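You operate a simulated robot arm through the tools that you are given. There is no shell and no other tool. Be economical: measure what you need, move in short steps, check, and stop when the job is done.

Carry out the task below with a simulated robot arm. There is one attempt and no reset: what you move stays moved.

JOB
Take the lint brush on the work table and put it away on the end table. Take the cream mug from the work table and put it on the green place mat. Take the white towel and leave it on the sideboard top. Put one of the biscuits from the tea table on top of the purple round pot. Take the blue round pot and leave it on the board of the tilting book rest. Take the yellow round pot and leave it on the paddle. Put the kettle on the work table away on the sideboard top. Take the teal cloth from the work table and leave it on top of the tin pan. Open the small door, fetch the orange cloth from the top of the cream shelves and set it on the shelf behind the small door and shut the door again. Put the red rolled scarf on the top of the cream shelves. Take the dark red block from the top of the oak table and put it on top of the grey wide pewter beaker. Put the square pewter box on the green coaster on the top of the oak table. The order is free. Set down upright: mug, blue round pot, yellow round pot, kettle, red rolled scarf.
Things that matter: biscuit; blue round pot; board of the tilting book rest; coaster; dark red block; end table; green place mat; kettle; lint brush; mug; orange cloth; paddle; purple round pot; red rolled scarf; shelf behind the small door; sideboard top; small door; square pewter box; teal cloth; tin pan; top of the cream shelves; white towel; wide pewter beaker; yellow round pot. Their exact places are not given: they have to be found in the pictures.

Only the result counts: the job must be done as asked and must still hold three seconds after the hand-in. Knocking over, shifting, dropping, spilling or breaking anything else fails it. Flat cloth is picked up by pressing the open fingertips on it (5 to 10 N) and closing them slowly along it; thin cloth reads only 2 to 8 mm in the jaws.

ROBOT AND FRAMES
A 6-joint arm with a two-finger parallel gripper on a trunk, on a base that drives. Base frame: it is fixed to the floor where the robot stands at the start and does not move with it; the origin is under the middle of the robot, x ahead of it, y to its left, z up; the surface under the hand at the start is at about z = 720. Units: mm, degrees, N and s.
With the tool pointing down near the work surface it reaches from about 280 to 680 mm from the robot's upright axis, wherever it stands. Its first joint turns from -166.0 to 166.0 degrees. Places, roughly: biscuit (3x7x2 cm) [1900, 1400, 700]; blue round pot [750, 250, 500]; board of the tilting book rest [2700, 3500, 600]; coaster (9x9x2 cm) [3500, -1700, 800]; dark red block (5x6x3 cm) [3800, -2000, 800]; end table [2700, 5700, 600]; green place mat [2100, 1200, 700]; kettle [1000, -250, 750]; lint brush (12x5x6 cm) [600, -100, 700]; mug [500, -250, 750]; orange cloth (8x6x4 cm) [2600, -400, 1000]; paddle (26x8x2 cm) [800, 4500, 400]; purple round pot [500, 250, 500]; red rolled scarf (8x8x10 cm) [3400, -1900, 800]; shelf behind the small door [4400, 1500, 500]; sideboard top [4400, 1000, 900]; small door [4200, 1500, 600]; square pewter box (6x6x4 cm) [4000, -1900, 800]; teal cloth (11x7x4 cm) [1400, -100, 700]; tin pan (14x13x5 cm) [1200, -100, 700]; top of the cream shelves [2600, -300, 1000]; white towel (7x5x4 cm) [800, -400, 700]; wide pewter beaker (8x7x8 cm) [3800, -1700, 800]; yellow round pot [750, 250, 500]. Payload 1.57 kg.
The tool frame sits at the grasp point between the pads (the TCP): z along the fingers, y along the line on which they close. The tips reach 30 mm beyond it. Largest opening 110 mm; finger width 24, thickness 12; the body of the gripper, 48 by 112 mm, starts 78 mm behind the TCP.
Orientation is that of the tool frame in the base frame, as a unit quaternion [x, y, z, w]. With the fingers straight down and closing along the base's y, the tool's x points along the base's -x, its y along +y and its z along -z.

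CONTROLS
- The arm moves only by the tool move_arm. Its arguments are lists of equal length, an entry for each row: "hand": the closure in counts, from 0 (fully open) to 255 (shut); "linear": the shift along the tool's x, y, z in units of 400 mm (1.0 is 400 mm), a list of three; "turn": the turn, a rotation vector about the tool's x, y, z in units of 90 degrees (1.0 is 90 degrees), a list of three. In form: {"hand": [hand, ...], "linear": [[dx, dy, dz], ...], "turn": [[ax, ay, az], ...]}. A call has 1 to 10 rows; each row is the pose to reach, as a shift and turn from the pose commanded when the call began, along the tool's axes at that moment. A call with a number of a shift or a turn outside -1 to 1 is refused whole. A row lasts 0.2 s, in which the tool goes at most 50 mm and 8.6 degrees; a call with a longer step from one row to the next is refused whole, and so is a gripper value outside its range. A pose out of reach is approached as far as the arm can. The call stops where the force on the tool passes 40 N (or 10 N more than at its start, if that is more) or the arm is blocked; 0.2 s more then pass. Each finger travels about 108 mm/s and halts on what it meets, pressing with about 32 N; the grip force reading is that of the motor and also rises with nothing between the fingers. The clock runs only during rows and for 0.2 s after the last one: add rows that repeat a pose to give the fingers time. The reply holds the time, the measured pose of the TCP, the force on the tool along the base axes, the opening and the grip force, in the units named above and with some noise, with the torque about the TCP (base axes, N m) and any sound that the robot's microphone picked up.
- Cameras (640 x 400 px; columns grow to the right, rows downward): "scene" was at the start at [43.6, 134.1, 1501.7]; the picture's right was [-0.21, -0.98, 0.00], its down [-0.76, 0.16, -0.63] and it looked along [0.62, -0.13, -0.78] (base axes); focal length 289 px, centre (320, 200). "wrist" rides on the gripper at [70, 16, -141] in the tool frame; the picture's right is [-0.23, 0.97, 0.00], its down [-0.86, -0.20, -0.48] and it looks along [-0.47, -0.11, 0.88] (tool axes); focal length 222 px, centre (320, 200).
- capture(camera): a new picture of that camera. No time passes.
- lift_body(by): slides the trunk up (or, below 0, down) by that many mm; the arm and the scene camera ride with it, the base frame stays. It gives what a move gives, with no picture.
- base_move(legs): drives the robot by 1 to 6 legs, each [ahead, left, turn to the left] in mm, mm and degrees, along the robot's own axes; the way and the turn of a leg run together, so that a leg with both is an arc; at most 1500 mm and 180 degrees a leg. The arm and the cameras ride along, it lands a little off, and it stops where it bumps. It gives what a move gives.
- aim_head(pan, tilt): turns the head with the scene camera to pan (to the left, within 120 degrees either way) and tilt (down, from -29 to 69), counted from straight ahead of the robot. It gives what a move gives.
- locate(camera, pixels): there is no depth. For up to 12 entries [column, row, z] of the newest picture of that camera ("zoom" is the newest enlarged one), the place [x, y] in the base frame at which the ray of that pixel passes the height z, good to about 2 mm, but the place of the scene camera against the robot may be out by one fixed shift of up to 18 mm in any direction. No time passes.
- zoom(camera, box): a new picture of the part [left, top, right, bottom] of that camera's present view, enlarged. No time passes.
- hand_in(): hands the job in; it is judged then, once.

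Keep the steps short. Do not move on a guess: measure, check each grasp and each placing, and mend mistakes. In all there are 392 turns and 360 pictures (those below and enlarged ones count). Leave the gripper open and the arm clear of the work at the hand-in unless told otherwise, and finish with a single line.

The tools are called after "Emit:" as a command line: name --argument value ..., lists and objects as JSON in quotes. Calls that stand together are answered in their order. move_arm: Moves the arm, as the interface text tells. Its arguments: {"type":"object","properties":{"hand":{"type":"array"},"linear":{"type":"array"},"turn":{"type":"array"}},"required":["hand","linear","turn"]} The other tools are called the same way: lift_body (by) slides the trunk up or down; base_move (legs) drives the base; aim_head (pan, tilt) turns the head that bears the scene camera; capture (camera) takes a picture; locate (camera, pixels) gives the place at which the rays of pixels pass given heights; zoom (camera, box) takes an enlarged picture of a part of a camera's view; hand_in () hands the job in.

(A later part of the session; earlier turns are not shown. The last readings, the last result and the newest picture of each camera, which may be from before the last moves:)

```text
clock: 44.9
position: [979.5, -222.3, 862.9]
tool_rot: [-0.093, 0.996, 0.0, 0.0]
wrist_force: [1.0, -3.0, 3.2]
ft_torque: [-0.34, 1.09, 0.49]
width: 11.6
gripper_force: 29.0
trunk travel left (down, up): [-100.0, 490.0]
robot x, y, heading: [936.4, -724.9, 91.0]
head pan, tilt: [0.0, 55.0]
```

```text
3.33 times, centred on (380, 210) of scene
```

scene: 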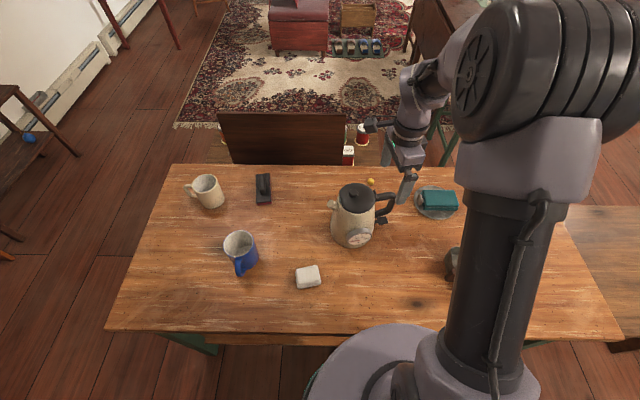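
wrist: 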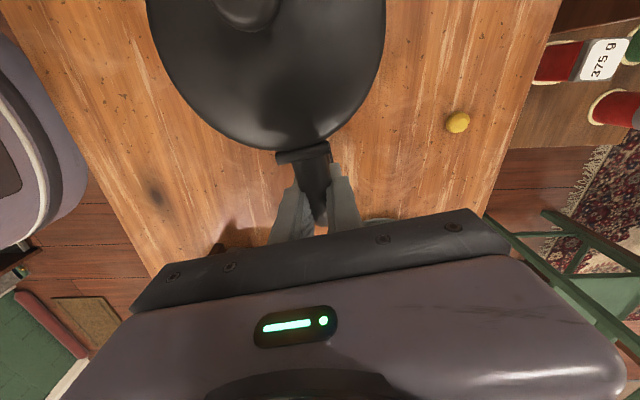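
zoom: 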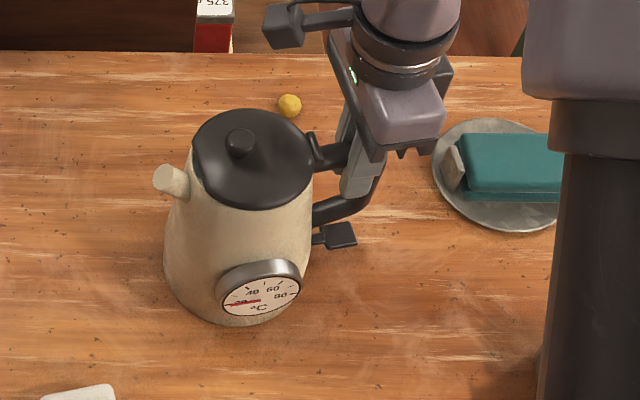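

Emit:
move_arm --hand '[150, 60, 0, 0, 0, 0, 0, 0, 0, 0]' --linear '[[0, 0, 0], [0, 0, 0], [0, 0, 0], [0, 0, -0.1], [0, 0, -0.2], [0, 0, -0.3], [0.02, 0, -0.4], [0.08, 0, -0.5], [0.16, 0, -0.58], [0.24, 0, -0.64]]' --turn '[[0, 0, 0], [0, 0, 0], [0, 0, 0], [0, 0, 0], [0, 0, 0], [0, 0, 0], [0, 0, 0], [0, 0, 0], [0, 0, 0], [0, 0, 0]]'

Emit:
capture --camera "wrist"

Emit:
zoom --camera "wrist" --box '[240, 50, 440, 200]'

Emit:
capture --camera "scene"

Emit:
zoom --camera "scene" --box '[310, 150, 450, 270]'

```text
clock: 47.1
position: [884.4, -239.9, 1121.4]
tool_rot: [-0.095, 0.995, 0.001, 0.0]
wrist_force: [0.7, -0.5, 0.0]
ft_torque: [-0.03, -0.01, -0.01]
width: 109.9
gripper_force: 0.1
trunk travel left (down, up): [-100.0, 490.0]
robot x, y, heading: [937.1, -726.6, 91.0]
head pan, tilt: [0.0, 55.0]
```

```text
320 pictures are left
```

wrist: 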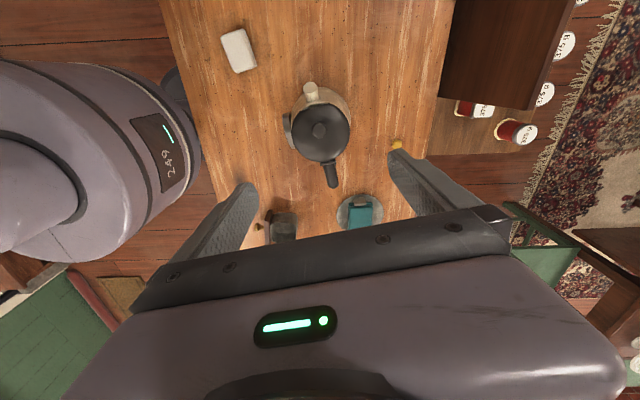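

```text
2.67 times, centred on (340, 125) of wrist
```

zoom: 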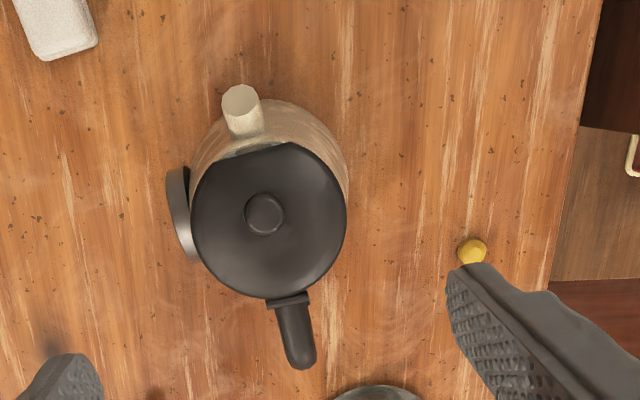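

```text
318 pictures are left
```

scene: 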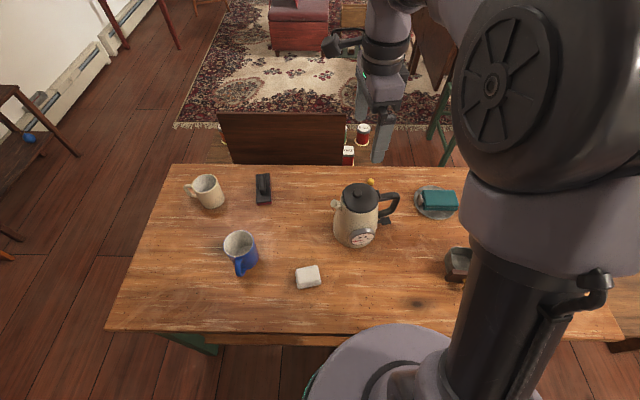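

```text
3.33 times, centred on (380, 210) of scene
```

zoom: 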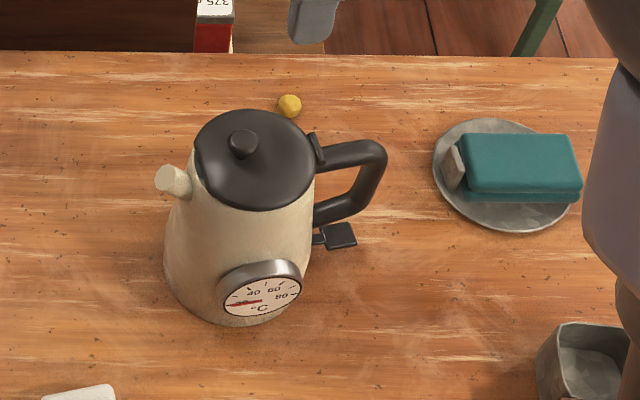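

Emit:
locate --camera "wrist" --pixels '[[287, 132, 887], [345, 132, 887], [316, 162, 887], [315.5, 128, 920], [332, 187, 878], [293, 149, 887], [340, 115, 887]]'

Emit:
locate --camera "zoom" --pixels '[[242, 142, 922], [194, 155, 885], [314, 155, 885], [254, 209, 885], [230, 322, 722]]'

```text
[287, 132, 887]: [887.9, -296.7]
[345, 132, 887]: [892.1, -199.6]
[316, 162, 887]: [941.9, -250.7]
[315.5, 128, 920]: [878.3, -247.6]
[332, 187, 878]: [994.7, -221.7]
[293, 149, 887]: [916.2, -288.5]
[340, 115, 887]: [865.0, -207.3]
```

```text
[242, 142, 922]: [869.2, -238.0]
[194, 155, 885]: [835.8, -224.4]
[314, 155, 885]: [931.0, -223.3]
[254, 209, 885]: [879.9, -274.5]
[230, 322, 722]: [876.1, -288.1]
```

Lid rim centre ≈ (890,-248), Ø97 mm. The line from upper-right to lower-left (between dial and handle) is free, so I turn the hand another -34° and come down to just above the lid to check the clearance.

Emit:
move_arm --hand '[0, 0, 0, 0, 0, 0]' --linear '[[-0.002, -0.004, 0.08], [-0.004, -0.01, 0.16], [-0.006, -0.014, 0.24], [-0.008, -0.02, 0.32], [-0.01, -0.022, 0.4], [-0.01, -0.022, 0.44]]' --turn '[[0, 0, -0.076], [0, 0, -0.15], [0, 0, -0.225], [0, 0, -0.3], [0, 0, -0.38], [0, 0, -0.38]]'

Emit:
capture --camera "wrist"

Emit:
capture --camera "scene"

Emit:
zoom --camera "scene" --box '[310, 150, 450, 270]'

```text
clock: 48.5
position: [890.3, -246.2, 942.0]
tool_rot: [-0.384, 0.923, 0.0, 0.0]
wrist_force: [0.1, 0.3, -0.5]
ft_torque: [-0.01, 0.0, -0.03]
width: 109.9
gripper_force: 0.1
trunk travel left (down, up): [-100.0, 490.0]
robot x, y, heading: [936.8, -721.3, 90.8]
head pan, tilt: [0.0, 55.0]
```

```text
316 pictures are left
```

wrist: 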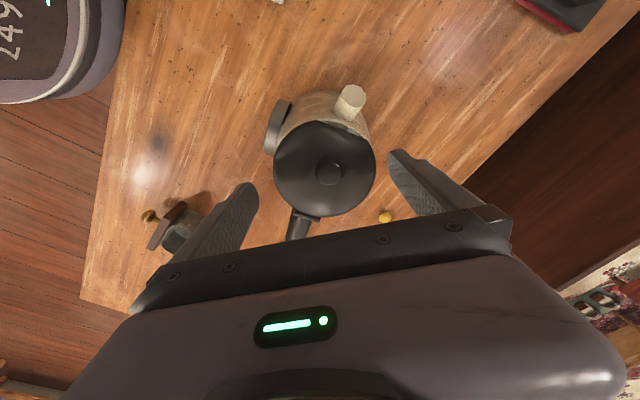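

```text
315 pictures are left
```

scene: 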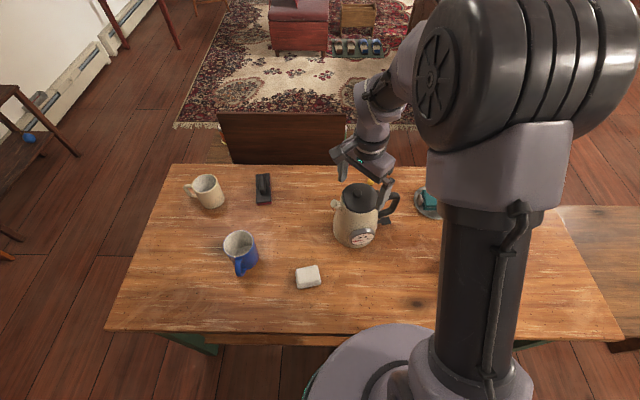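

```text
3.33 times, centred on (380, 210) of scene
```

zoom: 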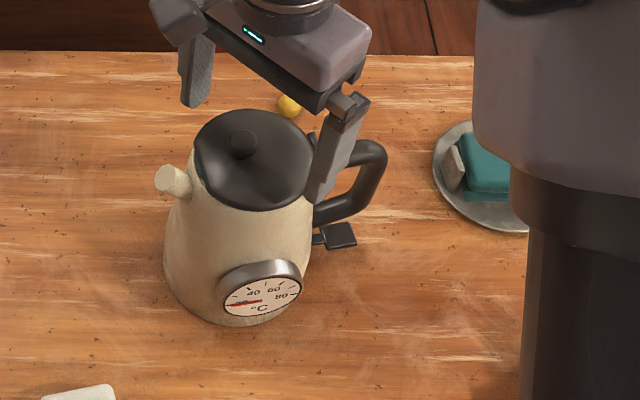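

Lid is centred (3 mm to the right). Shift 3 mm and descend to tips ≈ z 862.

Emit:
move_arm --hand '[0, 0, 0, 0, 0]' --linear '[[0, 0.0075, 0.03], [0, 0.0075, 0.06], [0, 0.0075, 0.09], [0, 0.0075, 0.11], [0, 0.0075, 0.13]]' --turn '[[0, 0, 0], [0, 0, 0], [0, 0, 0], [0, 0, 0], [0, 0, 0]]'

Emit:
capture --camera "wrist"

Emit:
zoom --camera "scene" --box '[310, 150, 450, 270]'

```text
clock: 49.7
position: [888.9, -244.3, 890.4]
tool_rot: [-0.383, 0.924, 0.0, 0.0]
wrist_force: [-0.8, -0.5, 1.0]
ft_torque: [-0.01, 0.01, 0.0]
width: 110.2
gripper_force: 0.0
trunk travel left (down, up): [-100.0, 490.0]
robot x, y, heading: [939.0, -726.9, 90.9]
head pan, tilt: [0.0, 55.0]
```

```text
313 pictures are left
```

wrist: 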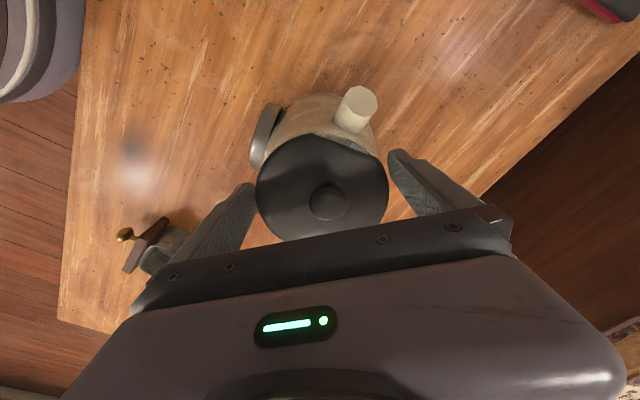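

```text
3.33 times, centred on (380, 210) of scene
```

zoom: 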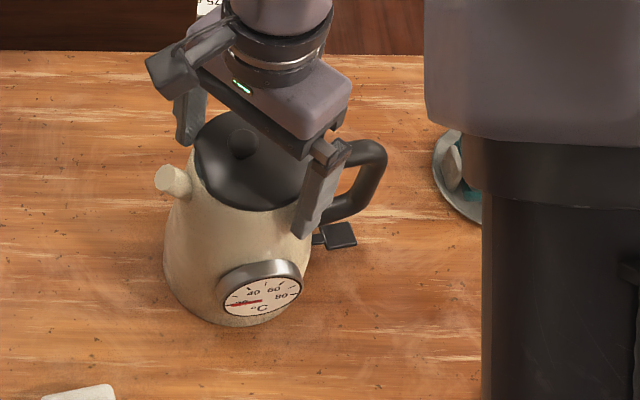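

No contact. Close on the neck.

Emit:
move_arm --hand '[0, 255, 255, 255]' --linear '[[0, 0, 0.015], [0, 0, 0.015], [0, 0, 0.015], [0, 0, 0.015]]' --turn '[[0, 0, 0], [0, 0, 0], [0, 0, 0], [0, 0, 0]]'

Emit:
move_arm --hand '[255, 255, 255, 255, 255]' --linear '[[0, 0, -0.015], [0, 0, -0.03], [0, 0, -0.045], [0, 0, -0.06], [0, 0, -0.06]]' --turn '[[0, 0, 0], [0, 0, 0], [0, 0, 0], [0, 0, 0], [0, 0, 0]]'

Emit:
zoom --camera "scene" --box '[310, 150, 450, 270]'

```text
clock: 50.7
position: [888.1, -243.6, 884.4]
tool_rot: [-0.383, 0.924, 0.001, 0.0]
wrist_force: [0.2, 2.1, 8.5]
ft_torque: [-0.05, -0.38, -0.08]
width: 104.0
gripper_force: 31.8
trunk travel left (down, up): [-100.0, 490.0]
robot x, y, heading: [938.2, -724.1, 91.0]
head pan, tilt: [0.0, 55.0]
```

```text
clock: 51.9
position: [888.2, -244.4, 907.5]
tool_rot: [-0.382, 0.924, 0.0, 0.0]
wrist_force: [-0.3, -0.5, -11.7]
ft_torque: [-0.08, 0.07, -0.02]
width: 103.9
gripper_force: 31.5
trunk travel left (down, up): [-100.0, 490.0]
robot x, y, heading: [938.3, -721.8, 90.9]
head pan, tilt: [0.0, 55.0]
```

```text
3.33 times, centred on (380, 210) of scene
```

zoom: 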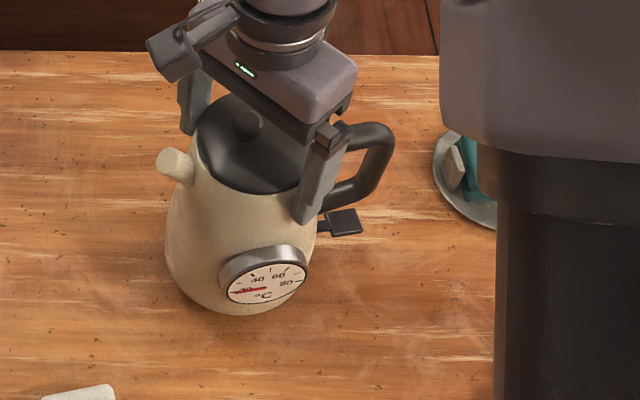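

The kettle hangs upright (11.7 N, stable). Raise arm and trunk, turn to face +x, then look at the path.

Emit:
move_arm --hand '[255, 255, 255, 255]' --linear '[[0, 0, -0.1], [0, 0, -0.2], [0, 0, -0.3], [0, 0, -0.4]]' --turn '[[0, 0, 0], [0, 0, 0], [0, 0, 0], [0, 0, 0]]'

Emit:
lift_body --by 120

Emit:
base_move --legs '[[0, 0, -91], [0, -180, 0]]'

Emit:
aim_head --pan 10 --tilt 22

Emit:
capture --camera "scene"

```text
clock: 52.9
position: [889.2, -243.5, 1069.5]
tool_rot: [-0.383, 0.924, -0.001, 0.001]
wrist_force: [0.2, 0.5, -12.0]
ft_torque: [-0.06, 0.02, 0.0]
width: 102.7
gripper_force: 31.7
trunk travel left (down, up): [-100.0, 490.0]
robot x, y, heading: [937.4, -724.8, 90.6]
head pan, tilt: [0.0, 55.0]
```

```text
clock: 54.4
position: [889.9, -242.9, 1187.4]
tool_rot: [-0.382, 0.924, 0.0, 0.001]
wrist_force: [-0.1, 0.2, -12.1]
ft_torque: [-0.07, 0.08, 0.01]
width: 102.7
gripper_force: 31.5
trunk travel left (down, up): [-220.0, 370.0]
robot x, y, heading: [937.1, -727.7, 91.1]
head pan, tilt: [0.0, 55.0]
```

```text
clock: 59.8
position: [1417.3, -874.7, 1189.3]
tool_rot: [0.398, 0.918, 0.0, -0.001]
wrist_force: [1.2, -1.4, -12.4]
ft_torque: [0.1, 0.12, 0.01]
width: 102.7
gripper_force: 32.4
trunk travel left (down, up): [-220.0, 370.0]
robot x, y, heading: [935.6, -903.7, -1.0]
head pan, tilt: [0.0, 55.0]
```

```text
clock: 60.8
position: [1417.2, -874.1, 1188.8]
tool_rot: [0.398, 0.917, -0.001, 0.0]
wrist_force: [-0.7, -0.5, -11.5]
ft_torque: [0.08, 0.07, 0.01]
width: 102.6
gripper_force: 32.3
trunk travel left (down, up): [-220.0, 370.0]
robot x, y, heading: [936.4, -906.1, -0.7]
head pan, tilt: [10.0, 22.0]
```

```text
310 pictures are left
```

scene: 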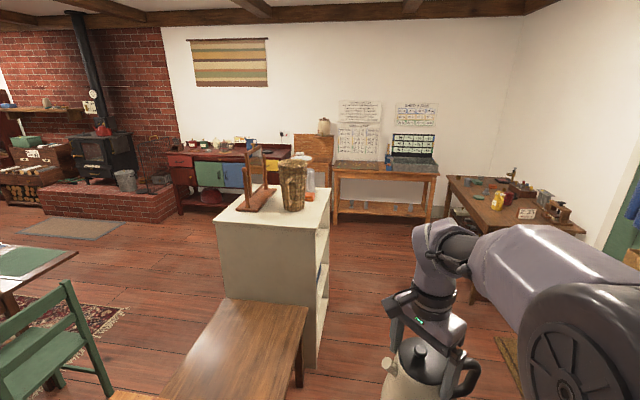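

Emit:
locate --camera "scene" --pixels '[[318, 366, 0], [330, 278, 0], [300, 385, 0], [216, 222, 1000], [315, 235, 1000], [330, 190, 1000], [440, 235, 0], [480, 310, 0], [188, 208, 0], [285, 186, 0], [335, 222, 0]]'

Emit:
zoom --camera "scene" --box '[160, 110, 340, 220]'

Emit:
zoom --camera "scene" --box '[430, 150, 590, 250]'

```text
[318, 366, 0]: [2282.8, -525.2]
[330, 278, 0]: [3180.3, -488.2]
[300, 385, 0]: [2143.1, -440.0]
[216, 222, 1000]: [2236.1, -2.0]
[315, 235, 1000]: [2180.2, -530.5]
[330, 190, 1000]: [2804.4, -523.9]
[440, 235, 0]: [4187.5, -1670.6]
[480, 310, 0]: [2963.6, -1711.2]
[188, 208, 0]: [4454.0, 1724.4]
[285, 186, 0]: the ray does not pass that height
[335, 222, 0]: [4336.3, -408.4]
```

```text
3.56 times, centred on (250, 165) of scene
```

zoom: 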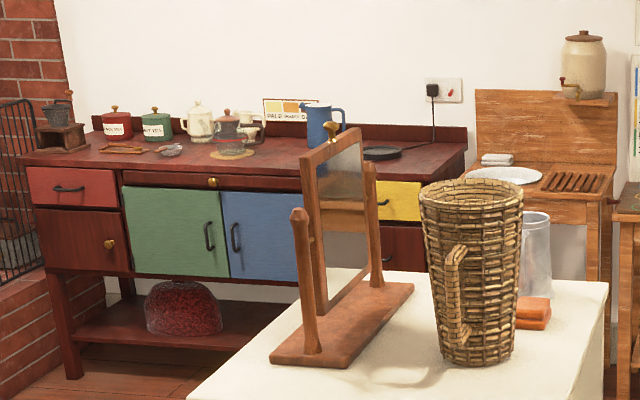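

```text
4.00 times, centred on (510, 200) of scene
```

zoom: 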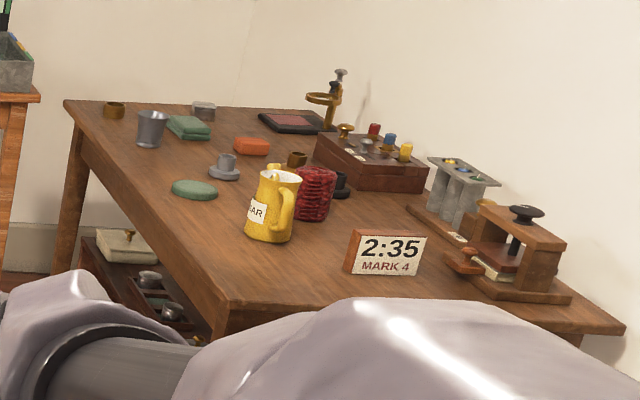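

I see the route: y≈-900 past the cream shelves (x 2180-2800), then left behind them to the sideboard. Driving.

Emit:
base_move --legs '[[1200, 0, 0], [1150, 0, 0], [0, 0, 91], [1450, 0, 0]]'

Emit:
aim_head --pan -65 --tilt 25

Emit:
capture --camera "scene"

```text
clock: 82.9
position: [3196.3, 1014.9, 1188.8]
tool_rot: [-0.379, 0.925, 0.0, 0.001]
wrist_force: [-0.7, -1.1, -11.5]
ft_torque: [-0.08, 0.08, -0.03]
width: 101.9
gripper_force: 32.0
trunk travel left (down, up): [-220.0, 370.0]
robot x, y, heading: [3236.6, 531.2, 90.4]
head pan, tilt: [10.0, 22.0]
```

```text
clock: 84.3
position: [3195.7, 1014.1, 1188.8]
tool_rot: [-0.379, 0.926, -0.001, 0.001]
wrist_force: [0.3, -0.3, -11.7]
ft_torque: [-0.12, 0.06, -0.01]
width: 101.9
gripper_force: 31.8
trunk travel left (down, up): [-220.0, 370.0]
robot x, y, heading: [3238.8, 534.9, 90.5]
head pan, tilt: [-65.0, 25.0]
```

```text
307 pictures are left
```

scene: 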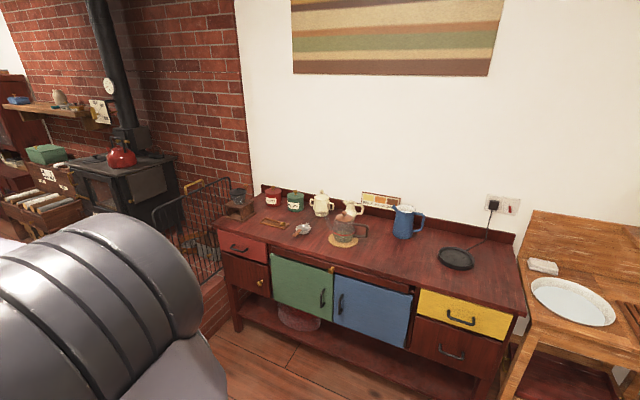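

Emit:
locate --camera "scene" --pixels '[[217, 224, 900], [412, 286, 900], [520, 313, 900], [456, 259, 900], [405, 240, 900], [345, 240, 900], [380, 262, 900], [490, 290, 900], [515, 238, 900], [425, 262, 900], [265, 283, 600], [300, 228, 900]]'

Emit:
zoom --camera "scene" --box '[200, 170, 540, 390]'

```text
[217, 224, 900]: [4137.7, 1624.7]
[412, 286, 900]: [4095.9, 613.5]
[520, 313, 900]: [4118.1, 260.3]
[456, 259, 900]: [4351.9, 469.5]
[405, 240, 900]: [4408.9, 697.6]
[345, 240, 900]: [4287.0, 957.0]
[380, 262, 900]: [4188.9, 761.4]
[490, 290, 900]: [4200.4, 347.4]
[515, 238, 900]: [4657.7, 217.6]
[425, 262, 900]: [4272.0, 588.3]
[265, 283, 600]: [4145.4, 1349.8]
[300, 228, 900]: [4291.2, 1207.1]
```

```text
1.82 times, centred on (370, 280) of scene
```

zoom: 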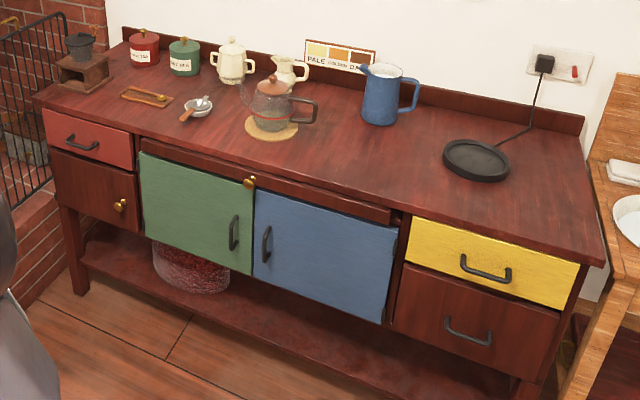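

Turn to face the sideboard and approach; kettle goes to about (4240,680), in front of the blue jug.

Emit:
base_move --legs '[[0, 0, -90.4], [500, 110, 0]]'

Emit:
aim_head --pan 5 --tilt 45

Emit:
capture --camera "scene"

Emit:
capture --camera "wrist"

```text
clock: 91.2
position: [4225.2, 684.9, 1188.1]
tool_rot: [0.388, 0.922, 0.0, 0.0]
wrist_force: [0.0, 0.8, -11.3]
ft_torque: [0.08, 0.11, 0.02]
width: 101.4
gripper_force: 32.1
trunk travel left (down, up): [-220.0, 370.0]
robot x, y, heading: [3746.4, 641.2, 0.2]
head pan, tilt: [-65.0, 25.0]
```

```text
clock: 92.6
position: [4224.5, 684.8, 1189.1]
tool_rot: [0.389, 0.921, -0.001, 0.0]
wrist_force: [-1.1, 0.7, -11.0]
ft_torque: [0.07, 0.08, -0.01]
width: 101.7
gripper_force: 32.4
trunk travel left (down, up): [-220.0, 370.0]
robot x, y, heading: [3744.6, 640.0, -0.0]
head pan, tilt: [5.0, 45.0]
```

```text
305 pictures are left
```

scene: 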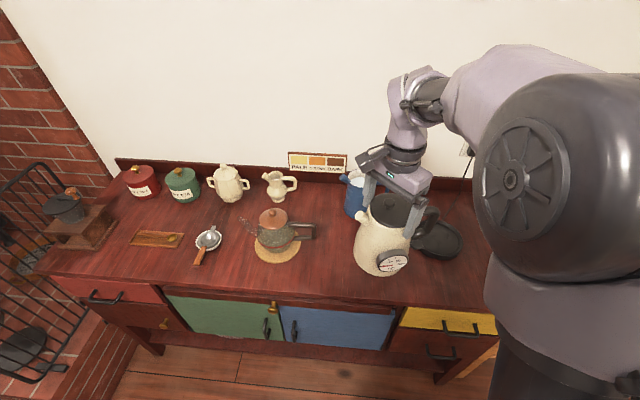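

```text
304 pictures are left
```

wrist: 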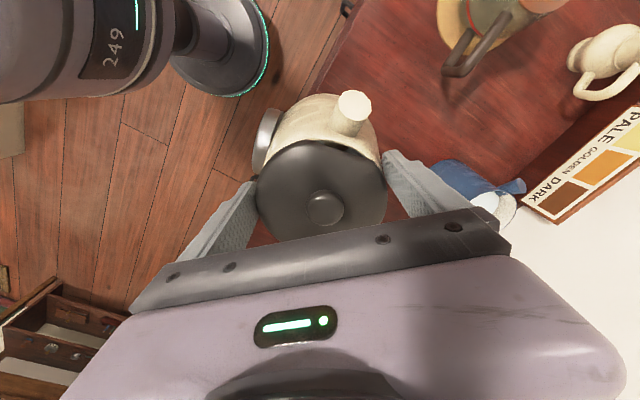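

Emit:
move_arm --hand '[255, 255, 255, 255]' --linear '[[-0.023, 0.023, 0.07], [-0.044, 0.045, 0.14], [-0.044, 0.045, 0.2], [-0.044, 0.045, 0.24]]' --turn '[[0, 0, 0], [0, 0, 0], [0, 0, 0], [0, 0, 0]]'

Emit:
capture --camera "scene"

Emit:
zoom --camera "scene" --box '[300, 170, 480, 310]'

```text
clock: 93.6
position: [4250.1, 684.0, 1092.0]
tool_rot: [0.389, 0.921, -0.001, -0.001]
wrist_force: [-0.8, 0.9, -11.7]
ft_torque: [0.09, 0.09, 0.01]
width: 101.7
gripper_force: 31.7
trunk travel left (down, up): [-220.0, 370.0]
robot x, y, heading: [3741.6, 642.7, -0.1]
head pan, tilt: [5.0, 45.0]
```

```text
303 pictures are left
```

scene: 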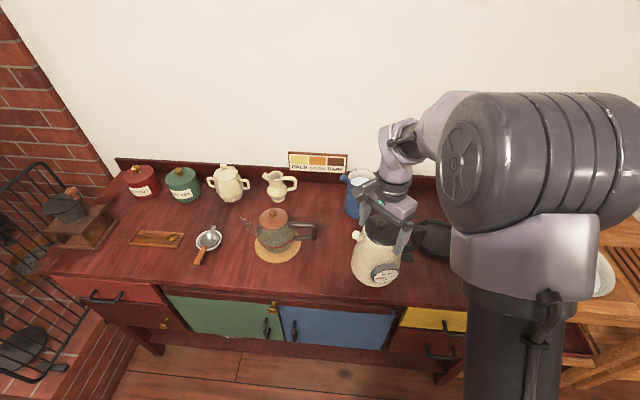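

```text
2.86 times, centred on (390, 240) of scene
```

zoom: 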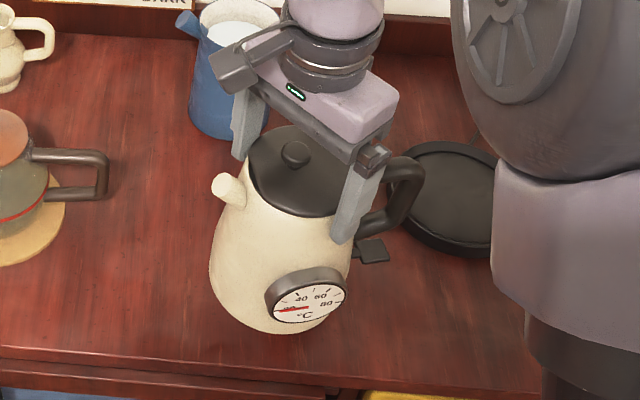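

Emit:
move_arm --hand '[255, 255, 255, 255, 255, 255, 255, 255]' --linear '[[0, 0, 0.01], [0, 0, 0.02], [0, 0, 0.03], [0, 0, 0.04], [0, 0, 0.05], [0, 0, 0.06], [0, 0, 0.07], [0, 0, 0.08]]' --turn '[[0, 0, 0], [0, 0, 0], [0, 0, 0], [0, 0, 0], [0, 0, 0], [0, 0, 0], [0, 0, 0], [0, 0, 0]]'

```text
clock: 95.4
position: [4249.4, 684.1, 1061.4]
tool_rot: [0.388, 0.922, 0.0, 0.0]
wrist_force: [-0.3, 0.3, -11.4]
ft_torque: [0.07, 0.07, 0.05]
width: 101.2
gripper_force: 32.4
trunk travel left (down, up): [-220.0, 370.0]
robot x, y, heading: [3744.2, 640.5, 0.0]
head pan, tilt: [5.0, 45.0]
```

Emit:
move_arm --hand '[255, 255, 255, 255, 255, 255, 255, 255]' --linear '[[0, 0, 0.01], [0, 0, 0.02], [0, 0, 0.03], [0, 0, 0.04], [0, 0, 0.05], [0, 0, 0.06], [0, 0, 0.07], [0, 0, 0.08]]' --turn '[[0, 0, 0], [0, 0, 0], [0, 0, 0], [0, 0, 0], [0, 0, 0], [0, 0, 0], [0, 0, 0], [0, 0, 0]]'

Emit:
zoom --camera "scene" --box '[300, 170, 480, 310]'

```text
clock: 97.2
position: [4249.0, 685.1, 1031.2]
tool_rot: [0.387, 0.922, 0.001, 0.002]
wrist_force: [2.9, 6.2, 17.1]
ft_torque: [-0.27, 0.46, -0.12]
width: 101.5
gripper_force: 32.2
trunk travel left (down, up): [-220.0, 370.0]
robot x, y, heading: [3744.0, 644.7, 0.2]
head pan, tilt: [5.0, 45.0]
```

```text
2.86 times, centred on (390, 240) of scene
```

zoom: 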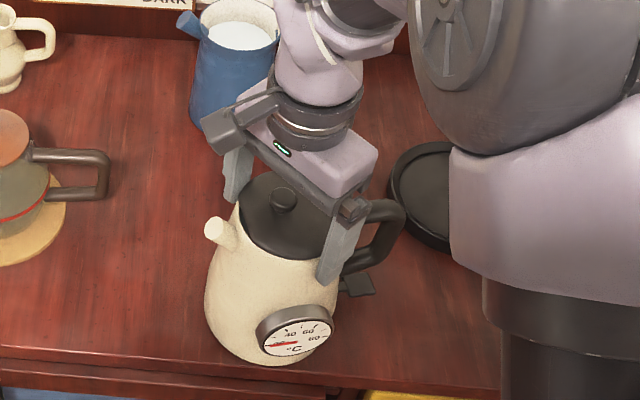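

Emit:
move_arm --hand '[0, 0, 0, 0, 0, 0, 0]' --linear '[[0, 0, 0.0], [0, 0, 0], [0, 0, 0], [0, 0, -0.1], [0, 0, -0.2], [0, 0, -0.3], [0, 0, -0.4]]' --turn '[[0, 0, 0], [0, 0, 0], [0, 0, 0], [0, 0, 0], [0, 0, 0], [0, 0, 0], [0, 0, 0]]'

Emit:
capture --camera "scene"

Emit:
zoom --camera "scene" --box '[300, 170, 480, 310]'

Emit:
capture --camera "wrist"

Emit:
locate --camera "zoom" --pixels '[[265, 375, 861], [265, 365, 861], [100, 357, 861], [100, 357, 900]]'

```text
clock: 98.8
position: [4248.8, 682.8, 1190.0]
tool_rot: [0.388, 0.922, 0.001, -0.001]
wrist_force: [0.7, -0.6, -0.4]
ft_torque: [0.0, 0.0, -0.03]
width: 109.9
gripper_force: 0.0
trunk travel left (down, up): [-220.0, 370.0]
robot x, y, heading: [3743.6, 644.6, -0.1]
head pan, tilt: [5.0, 45.0]
```

```text
300 pictures are left
```

scene: 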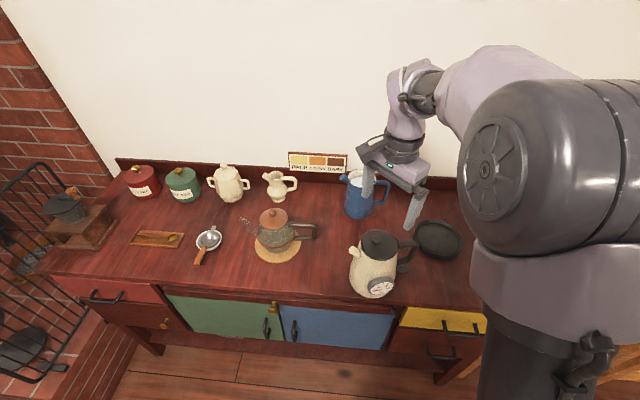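

```text
2.86 times, centred on (390, 240) of scene
```

zoom: 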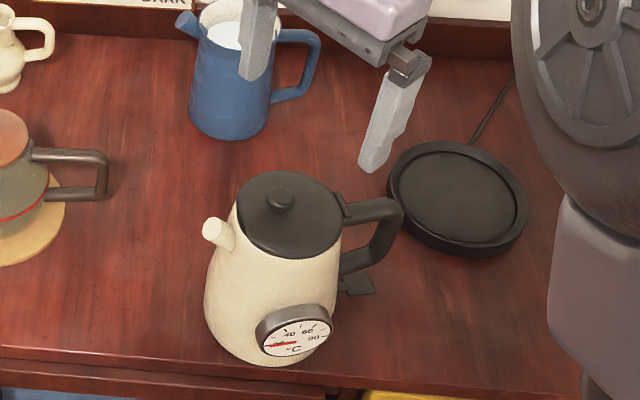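

```text
298 pictures are left
```

wrist: 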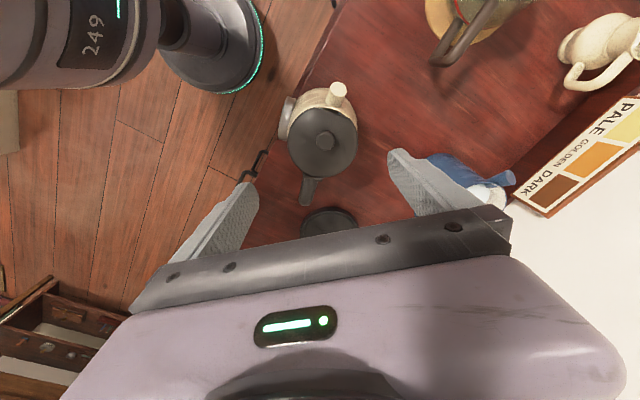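

```text
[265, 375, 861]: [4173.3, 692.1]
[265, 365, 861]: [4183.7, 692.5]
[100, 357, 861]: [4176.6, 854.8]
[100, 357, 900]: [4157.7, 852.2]
```

Kettle stands well on the sideboard, clear of the edge. Now the small door: back off and strafe left to look at it.

Emit:
base_move --legs '[[-300, 0, 0], [0, 640, 0]]'

Emit:
aim_head --pan 10 --tilt 38

Emit:
capture --camera "scene"

Emit:
zoom --camera "scene" --box '[160, 140, 360, 300]'

```text
clock: 104.0
position: [3947.1, 1320.9, 1188.7]
tool_rot: [0.385, 0.923, 0.0, 0.0]
wrist_force: [-0.4, 0.7, 0.5]
ft_torque: [-0.01, 0.01, 0.0]
width: 110.3
gripper_force: 0.1
trunk travel left (down, up): [-220.0, 370.0]
robot x, y, heading: [3439.1, 1274.9, 0.7]
head pan, tilt: [5.0, 45.0]
```

```text
clock: 104.7
position: [3946.3, 1320.7, 1188.3]
tool_rot: [0.385, 0.923, 0.0, 0.0]
wrist_force: [0.7, 0.6, -0.4]
ft_torque: [0.0, -0.01, 0.03]
width: 109.9
gripper_force: 0.2
trunk travel left (down, up): [-220.0, 370.0]
robot x, y, heading: [3442.7, 1273.4, 0.6]
head pan, tilt: [10.0, 38.0]
```

```text
297 pictures are left
```

scene: 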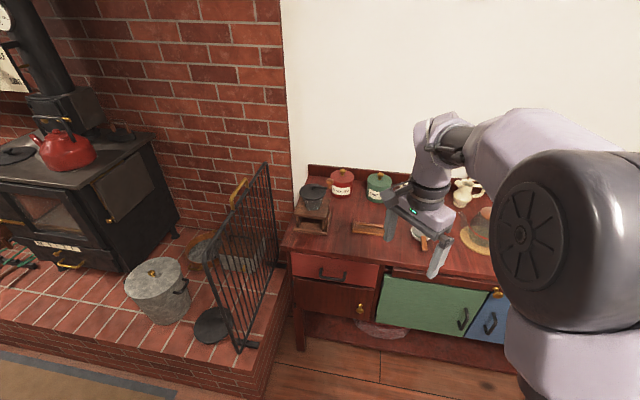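

```text
2.50 times, centred on (260, 220) of scene
```

zoom: 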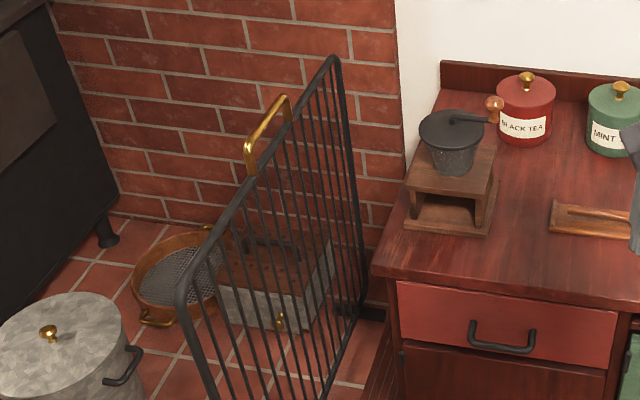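

Emit:
zoom --camera "scene" --box '[270, 230, 400, 340]'

Emit:
locate --camera "scene" --pixels '[[361, 308, 620], [361, 308, 580], [292, 280, 660], [292, 311, 560], [378, 290, 660], [371, 320, 560], [250, 397, 0], [240, 345, 150], [266, 170, 600], [282, 253, 861], [410, 262, 861], [300, 350, 0]]'

```text
3.64 times, centred on (335, 285) of scene
```

zoom: 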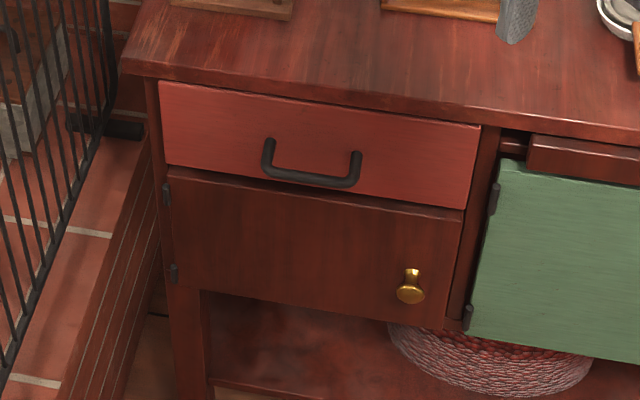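

```text
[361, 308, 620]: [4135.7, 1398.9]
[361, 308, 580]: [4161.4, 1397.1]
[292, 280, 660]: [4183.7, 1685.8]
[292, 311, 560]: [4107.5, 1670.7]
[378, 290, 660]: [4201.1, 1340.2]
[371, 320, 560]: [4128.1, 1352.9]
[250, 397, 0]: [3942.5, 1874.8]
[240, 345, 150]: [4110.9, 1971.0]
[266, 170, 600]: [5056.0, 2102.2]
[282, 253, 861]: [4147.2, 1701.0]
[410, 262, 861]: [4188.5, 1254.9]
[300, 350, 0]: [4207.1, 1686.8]
```

Door: hinges at left (y≈1670), brass knob near (4150,1398,585). I lower the trunk, undo the hand's yaw, and then pitch the hand to point forward.

Emit:
lift_body --by -200

Emit:
move_arm --hand '[0, 0, 0, 0, 0, 0, 0, 0]' --linear '[[0, 0, 0.05], [0, 0, 0.1], [0, 0, 0.15], [0, 0, 0.2], [0, 0, 0.25], [0, 0, 0.3], [0, 0, 0.35], [0, 0, 0.4]]' --turn '[[0, 0, -0.085], [0, 0, -0.17], [0, 0, -0.255], [0, 0, -0.34], [0, 0, -0.425], [0, 0, -0.505], [0, 0, -0.505], [0, 0, -0.505]]'

Emit:
move_arm --hand '[0, 0, 0, 0, 0, 0, 0, 0, 0, 0]' --linear '[[0, 0, 0.02], [0, 0, 0.04], [0, 0, 0.06], [0, 0, 0.08], [0, 0, 0.1], [0, 0, 0.12], [0, 0, 0.14], [0, 0, 0.16], [0, 0, 0.18], [0, 0, 0.2]]' --turn '[[0, -0.095, 0], [0, -0.19, 0], [0, -0.285, 0], [0, -0.38, 0], [0, -0.475, 0], [0, -0.57, 0], [0, -0.665, 0], [0, -0.76, 0], [0, -0.855, 0], [0, -0.95, 0]]'

Emit:
capture --camera "wrist"

Emit:
capture --camera "scene"

```text
clock: 106.8
position: [3947.5, 1321.8, 988.7]
tool_rot: [0.385, 0.923, 0.0, 0.0]
wrist_force: [0.5, -0.2, 0.9]
ft_torque: [-0.02, 0.03, 0.0]
width: 110.0
gripper_force: 0.0
trunk travel left (down, up): [-20.0, 570.0]
robot x, y, heading: [3440.8, 1272.5, 1.0]
head pan, tilt: [10.0, 38.0]
```

```text
clock: 108.6
position: [3947.6, 1319.0, 828.8]
tool_rot: [-0.003, 1.0, 0.0, 0.0]
wrist_force: [-0.1, 0.0, 0.2]
ft_torque: [0.02, 0.03, 0.0]
width: 109.8
gripper_force: 0.1
trunk travel left (down, up): [-20.0, 570.0]
robot x, y, heading: [3442.6, 1276.5, 0.5]
head pan, tilt: [10.0, 38.0]
```

```text
clock: 110.8
position: [3945.9, 1319.2, 747.8]
tool_rot: [0.0, 0.735, 0.001, 0.678]
wrist_force: [0.2, -0.7, -0.5]
ft_torque: [-0.03, 0.01, -0.04]
width: 109.9
gripper_force: 0.0
out of reach, approached as far as the arm can: row 3, 4
trunk travel left (down, up): [-20.0, 570.0]
robot x, y, heading: [3436.3, 1273.5, 0.4]
head pan, tilt: [10.0, 38.0]
```

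```text
294 pictures are left
```

wrist: 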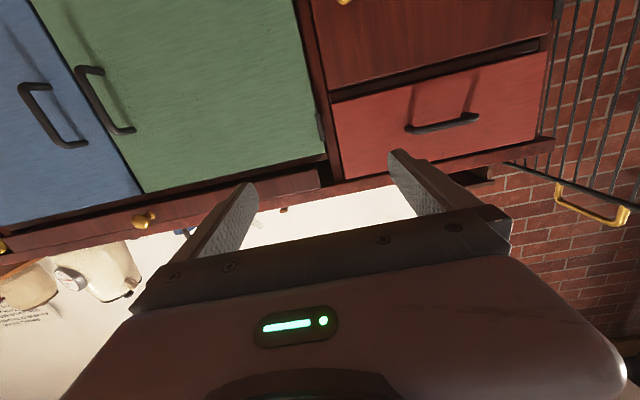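

```text
293 pictures are left
```

scene: 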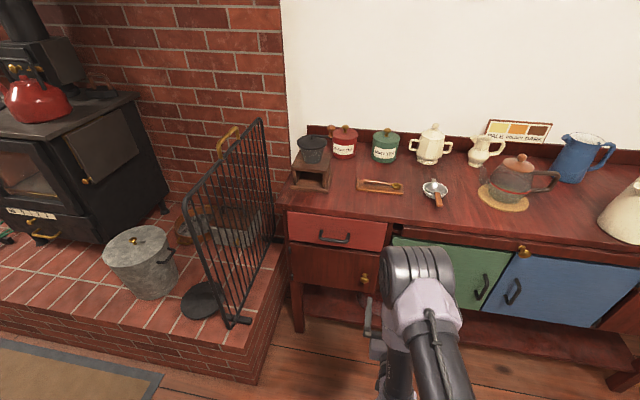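

Lower the hand to knob height and shift left, keeping the distance, then measure the knob.

Emit:
move_arm --hand '[0, 0, 0, 0, 0]' --linear '[[0.08, 0.04, 0.006], [0.16, 0.08, 0.012], [0.24, 0.12, 0.02], [0.32, 0.16, 0.025], [0.374, 0.1975, 0.03]]' --turn '[[0, -0.025, 0], [0, -0.05, 0], [0, -0.05, 0], [0, -0.05, 0], [0, -0.05, 0]]'

Emit:
capture --camera "wrist"

Emit:
capture --camera "scene"

```text
clock: 112.0
position: [3947.3, 1399.6, 600.1]
tool_rot: [-0.001, 0.707, 0.001, 0.707]
wrist_force: [0.6, -0.9, 0.2]
ft_torque: [0.01, -0.01, -0.01]
width: 109.9
gripper_force: 0.1
trunk travel left (down, up): [-20.0, 570.0]
robot x, y, heading: [3445.2, 1278.2, 0.6]
head pan, tilt: [10.0, 38.0]
```

```text
292 pictures are left
```

wrist: 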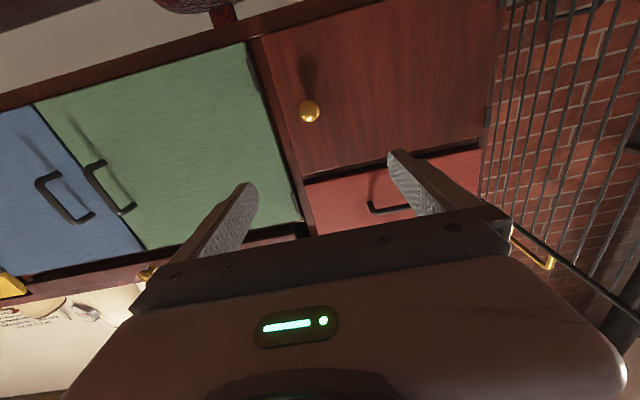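

```text
291 pictures are left
```

scene: 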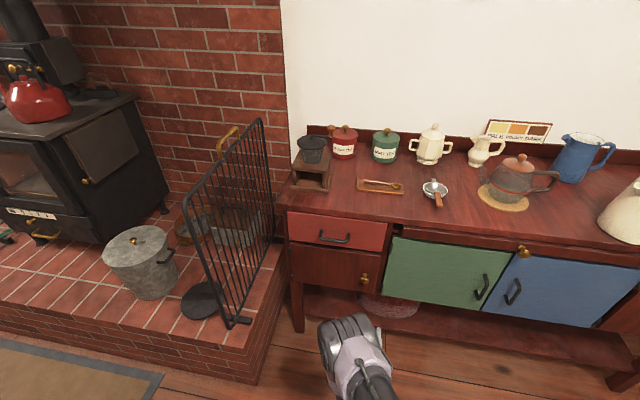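

Emit:
zoom --camera "scene" --box '[280, 200, 400, 300]'

Emit:
locate --camera "scene" --pixels '[[364, 280, 566], [364, 280, 580], [364, 280, 550]]'

Emit:
zoom --camera "wrist" --box '[250, 60, 370, 160]'

```text
4.00 times, centred on (340, 250) of scene
```

zoom: 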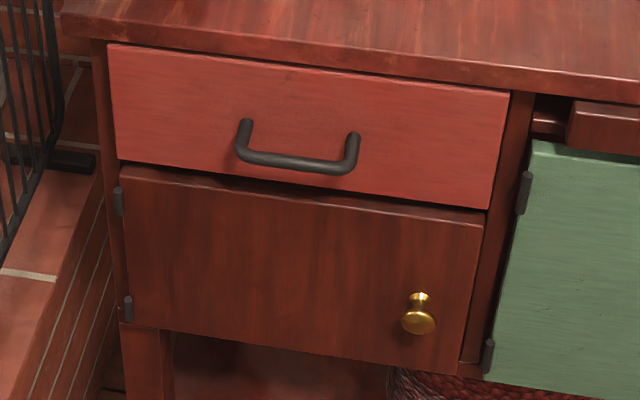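

```text
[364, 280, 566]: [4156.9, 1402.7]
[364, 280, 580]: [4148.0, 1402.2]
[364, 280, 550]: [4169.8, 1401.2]
```

```text
4.00 times, centred on (310, 110) of wrist
```

zoom: 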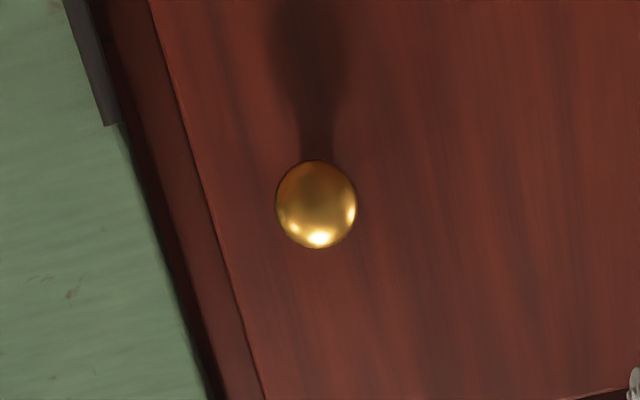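

Knob head ≈ (4150,1391,566), Ø30. Align the hand with it and drive 130 mm forward.

Emit:
move_arm --hand '[0, 0]' --linear '[[0.085, -0.0215, 0], [0.085, -0.0215, 0]]' --turn '[[0, 0, 0], [0, 0, 0]]'

Emit:
base_move --legs '[[130, 0, 0]]'

Emit:
capture --camera "wrist"

```text
clock: 112.6
position: [3947.0, 1390.9, 564.4]
tool_rot: [-0.001, 0.707, 0.001, 0.707]
wrist_force: [-1.2, 0.1, -0.2]
ft_torque: [0.01, 0.0, -0.02]
width: 109.7
gripper_force: 0.0
trunk travel left (down, up): [-20.0, 570.0]
robot x, y, heading: [3441.3, 1274.6, 0.7]
head pan, tilt: [10.0, 38.0]
```

```text
clock: 113.9
position: [4074.7, 1392.9, 565.9]
tool_rot: [0.0, 0.707, 0.0, 0.707]
wrist_force: [1.0, 0.9, 0.6]
ft_torque: [-0.02, -0.01, -0.01]
width: 110.0
gripper_force: 0.1
trunk travel left (down, up): [-20.0, 570.0]
robot x, y, heading: [3566.9, 1277.4, 0.5]
head pan, tilt: [10.0, 38.0]
```

```text
288 pictures are left
```

wrist: 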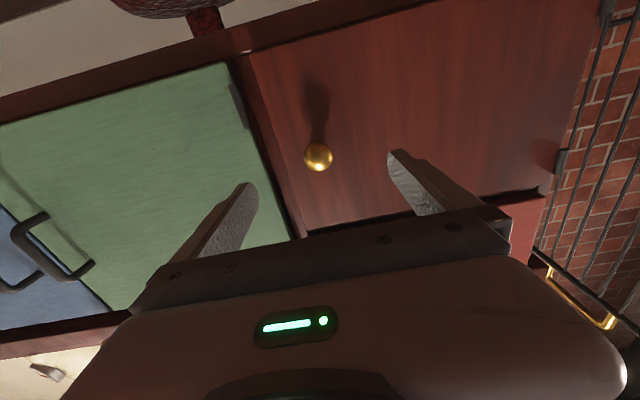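

Emit:
move_arm --hand '[0, 0, 255, 255, 255, 255, 255]' --linear '[[0.005, -0.006, 0.09], [0.005, -0.006, 0.165], [0.005, -0.006, 0.165], [0.005, -0.006, 0.165], [0.005, -0.006, 0.165], [0.005, -0.006, 0.165], [0.005, -0.006, 0.165]]' --turn '[[0, 0, 0], [0, 0, 0], [0, 0, 0], [0, 0, 0], [0, 0, 0], [0, 0, 0], [0, 0, 0]]'

Emit:
capture --camera "wrist"

```text
clock: 115.5
position: [4142.9, 1390.5, 562.7]
tool_rot: [-0.001, 0.707, 0.001, 0.707]
wrist_force: [2.1, 11.9, -1.4]
ft_torque: [0.02, 0.15, -0.08]
width: 31.6
gripper_force: 40.1
trunk travel left (down, up): [-20.0, 570.0]
robot x, y, heading: [3567.0, 1276.5, 0.6]
head pan, tilt: [10.0, 38.0]
```

```text
287 pictures are left
```

wrist: 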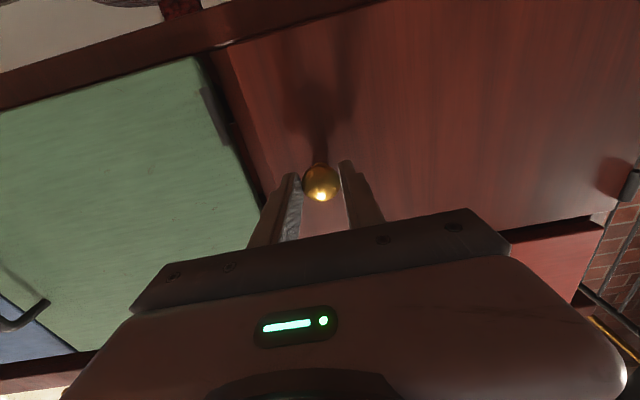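

Knob held (31.6 mm). Pull along the door's arc (radius ≈272 mm), turning the hand with it, first to 25°.

Emit:
move_arm --hand '[255, 255, 255]' --linear '[[0, 0.03, -0.0988], [0, 0.0735, -0.192], [0, 0.131, -0.278]]' --turn '[[0.0944, 0, 0], [0.189, 0, 0], [0.283, 0, 0]]'

Emit:
capture --camera "scene"

```text
clock: 116.3
position: [4036.1, 1434.1, 564.3]
tool_rot: [0.146, 0.692, -0.147, 0.692]
wrist_force: [-5.7, -5.8, 12.7]
ft_torque: [-0.64, -0.85, 0.4]
width: 31.8
gripper_force: 40.4
trunk travel left (down, up): [-20.0, 570.0]
robot x, y, heading: [3569.6, 1278.1, 0.3]
head pan, tilt: [10.0, 38.0]
stopped in row 3: the force on the tool passed its limit at 43 N (the readings are from after the stop); the commanded pose is now the measured one
```

```text
286 pictures are left
```

scene: 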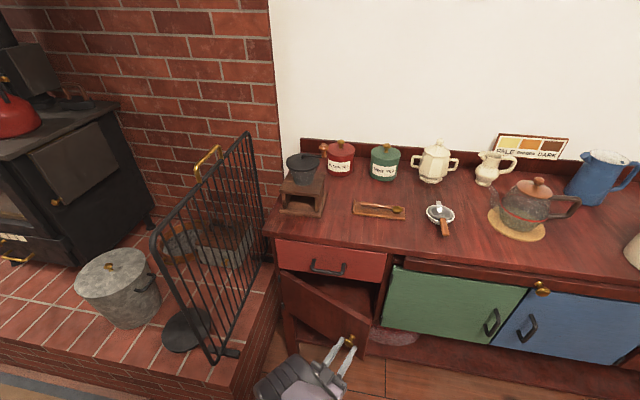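

The door swings. I continue along the refined arc to about 64°.

Emit:
move_arm --hand '[255, 255, 255, 255, 255]' --linear '[[0, 0.0233, -0.087], [0, 0.059, -0.1745], [0, 0.107, -0.257], [0, 0.165, -0.331], [0, 0.234, -0.397]]' --turn '[[0.089, 0, 0], [0.178, 0, 0], [0.267, 0, 0], [0.356, 0, 0], [0.445, 0, 0]]'

Emit:
capture --camera "scene"

```text
clock: 117.0
position: [3969.0, 1493.9, 563.2]
tool_rot: [0.262, 0.656, -0.266, 0.656]
wrist_force: [-9.1, -5.0, 11.6]
ft_torque: [-0.81, -0.69, 0.57]
width: 32.0
gripper_force: 40.0
out of reach, approached as far as the arm can: row 3
trunk travel left (down, up): [-20.0, 570.0]
robot x, y, heading: [3566.5, 1282.8, 0.4]
head pan, tilt: [10.0, 38.0]
stopped in row 3: the force on the tool passed its limit at 46 N (the readings are from after the stop); the commanded pose is now the measured one
```

```text
285 pictures are left
```

scene: 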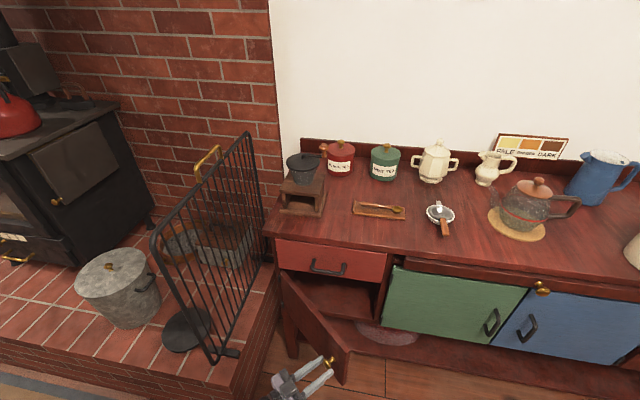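

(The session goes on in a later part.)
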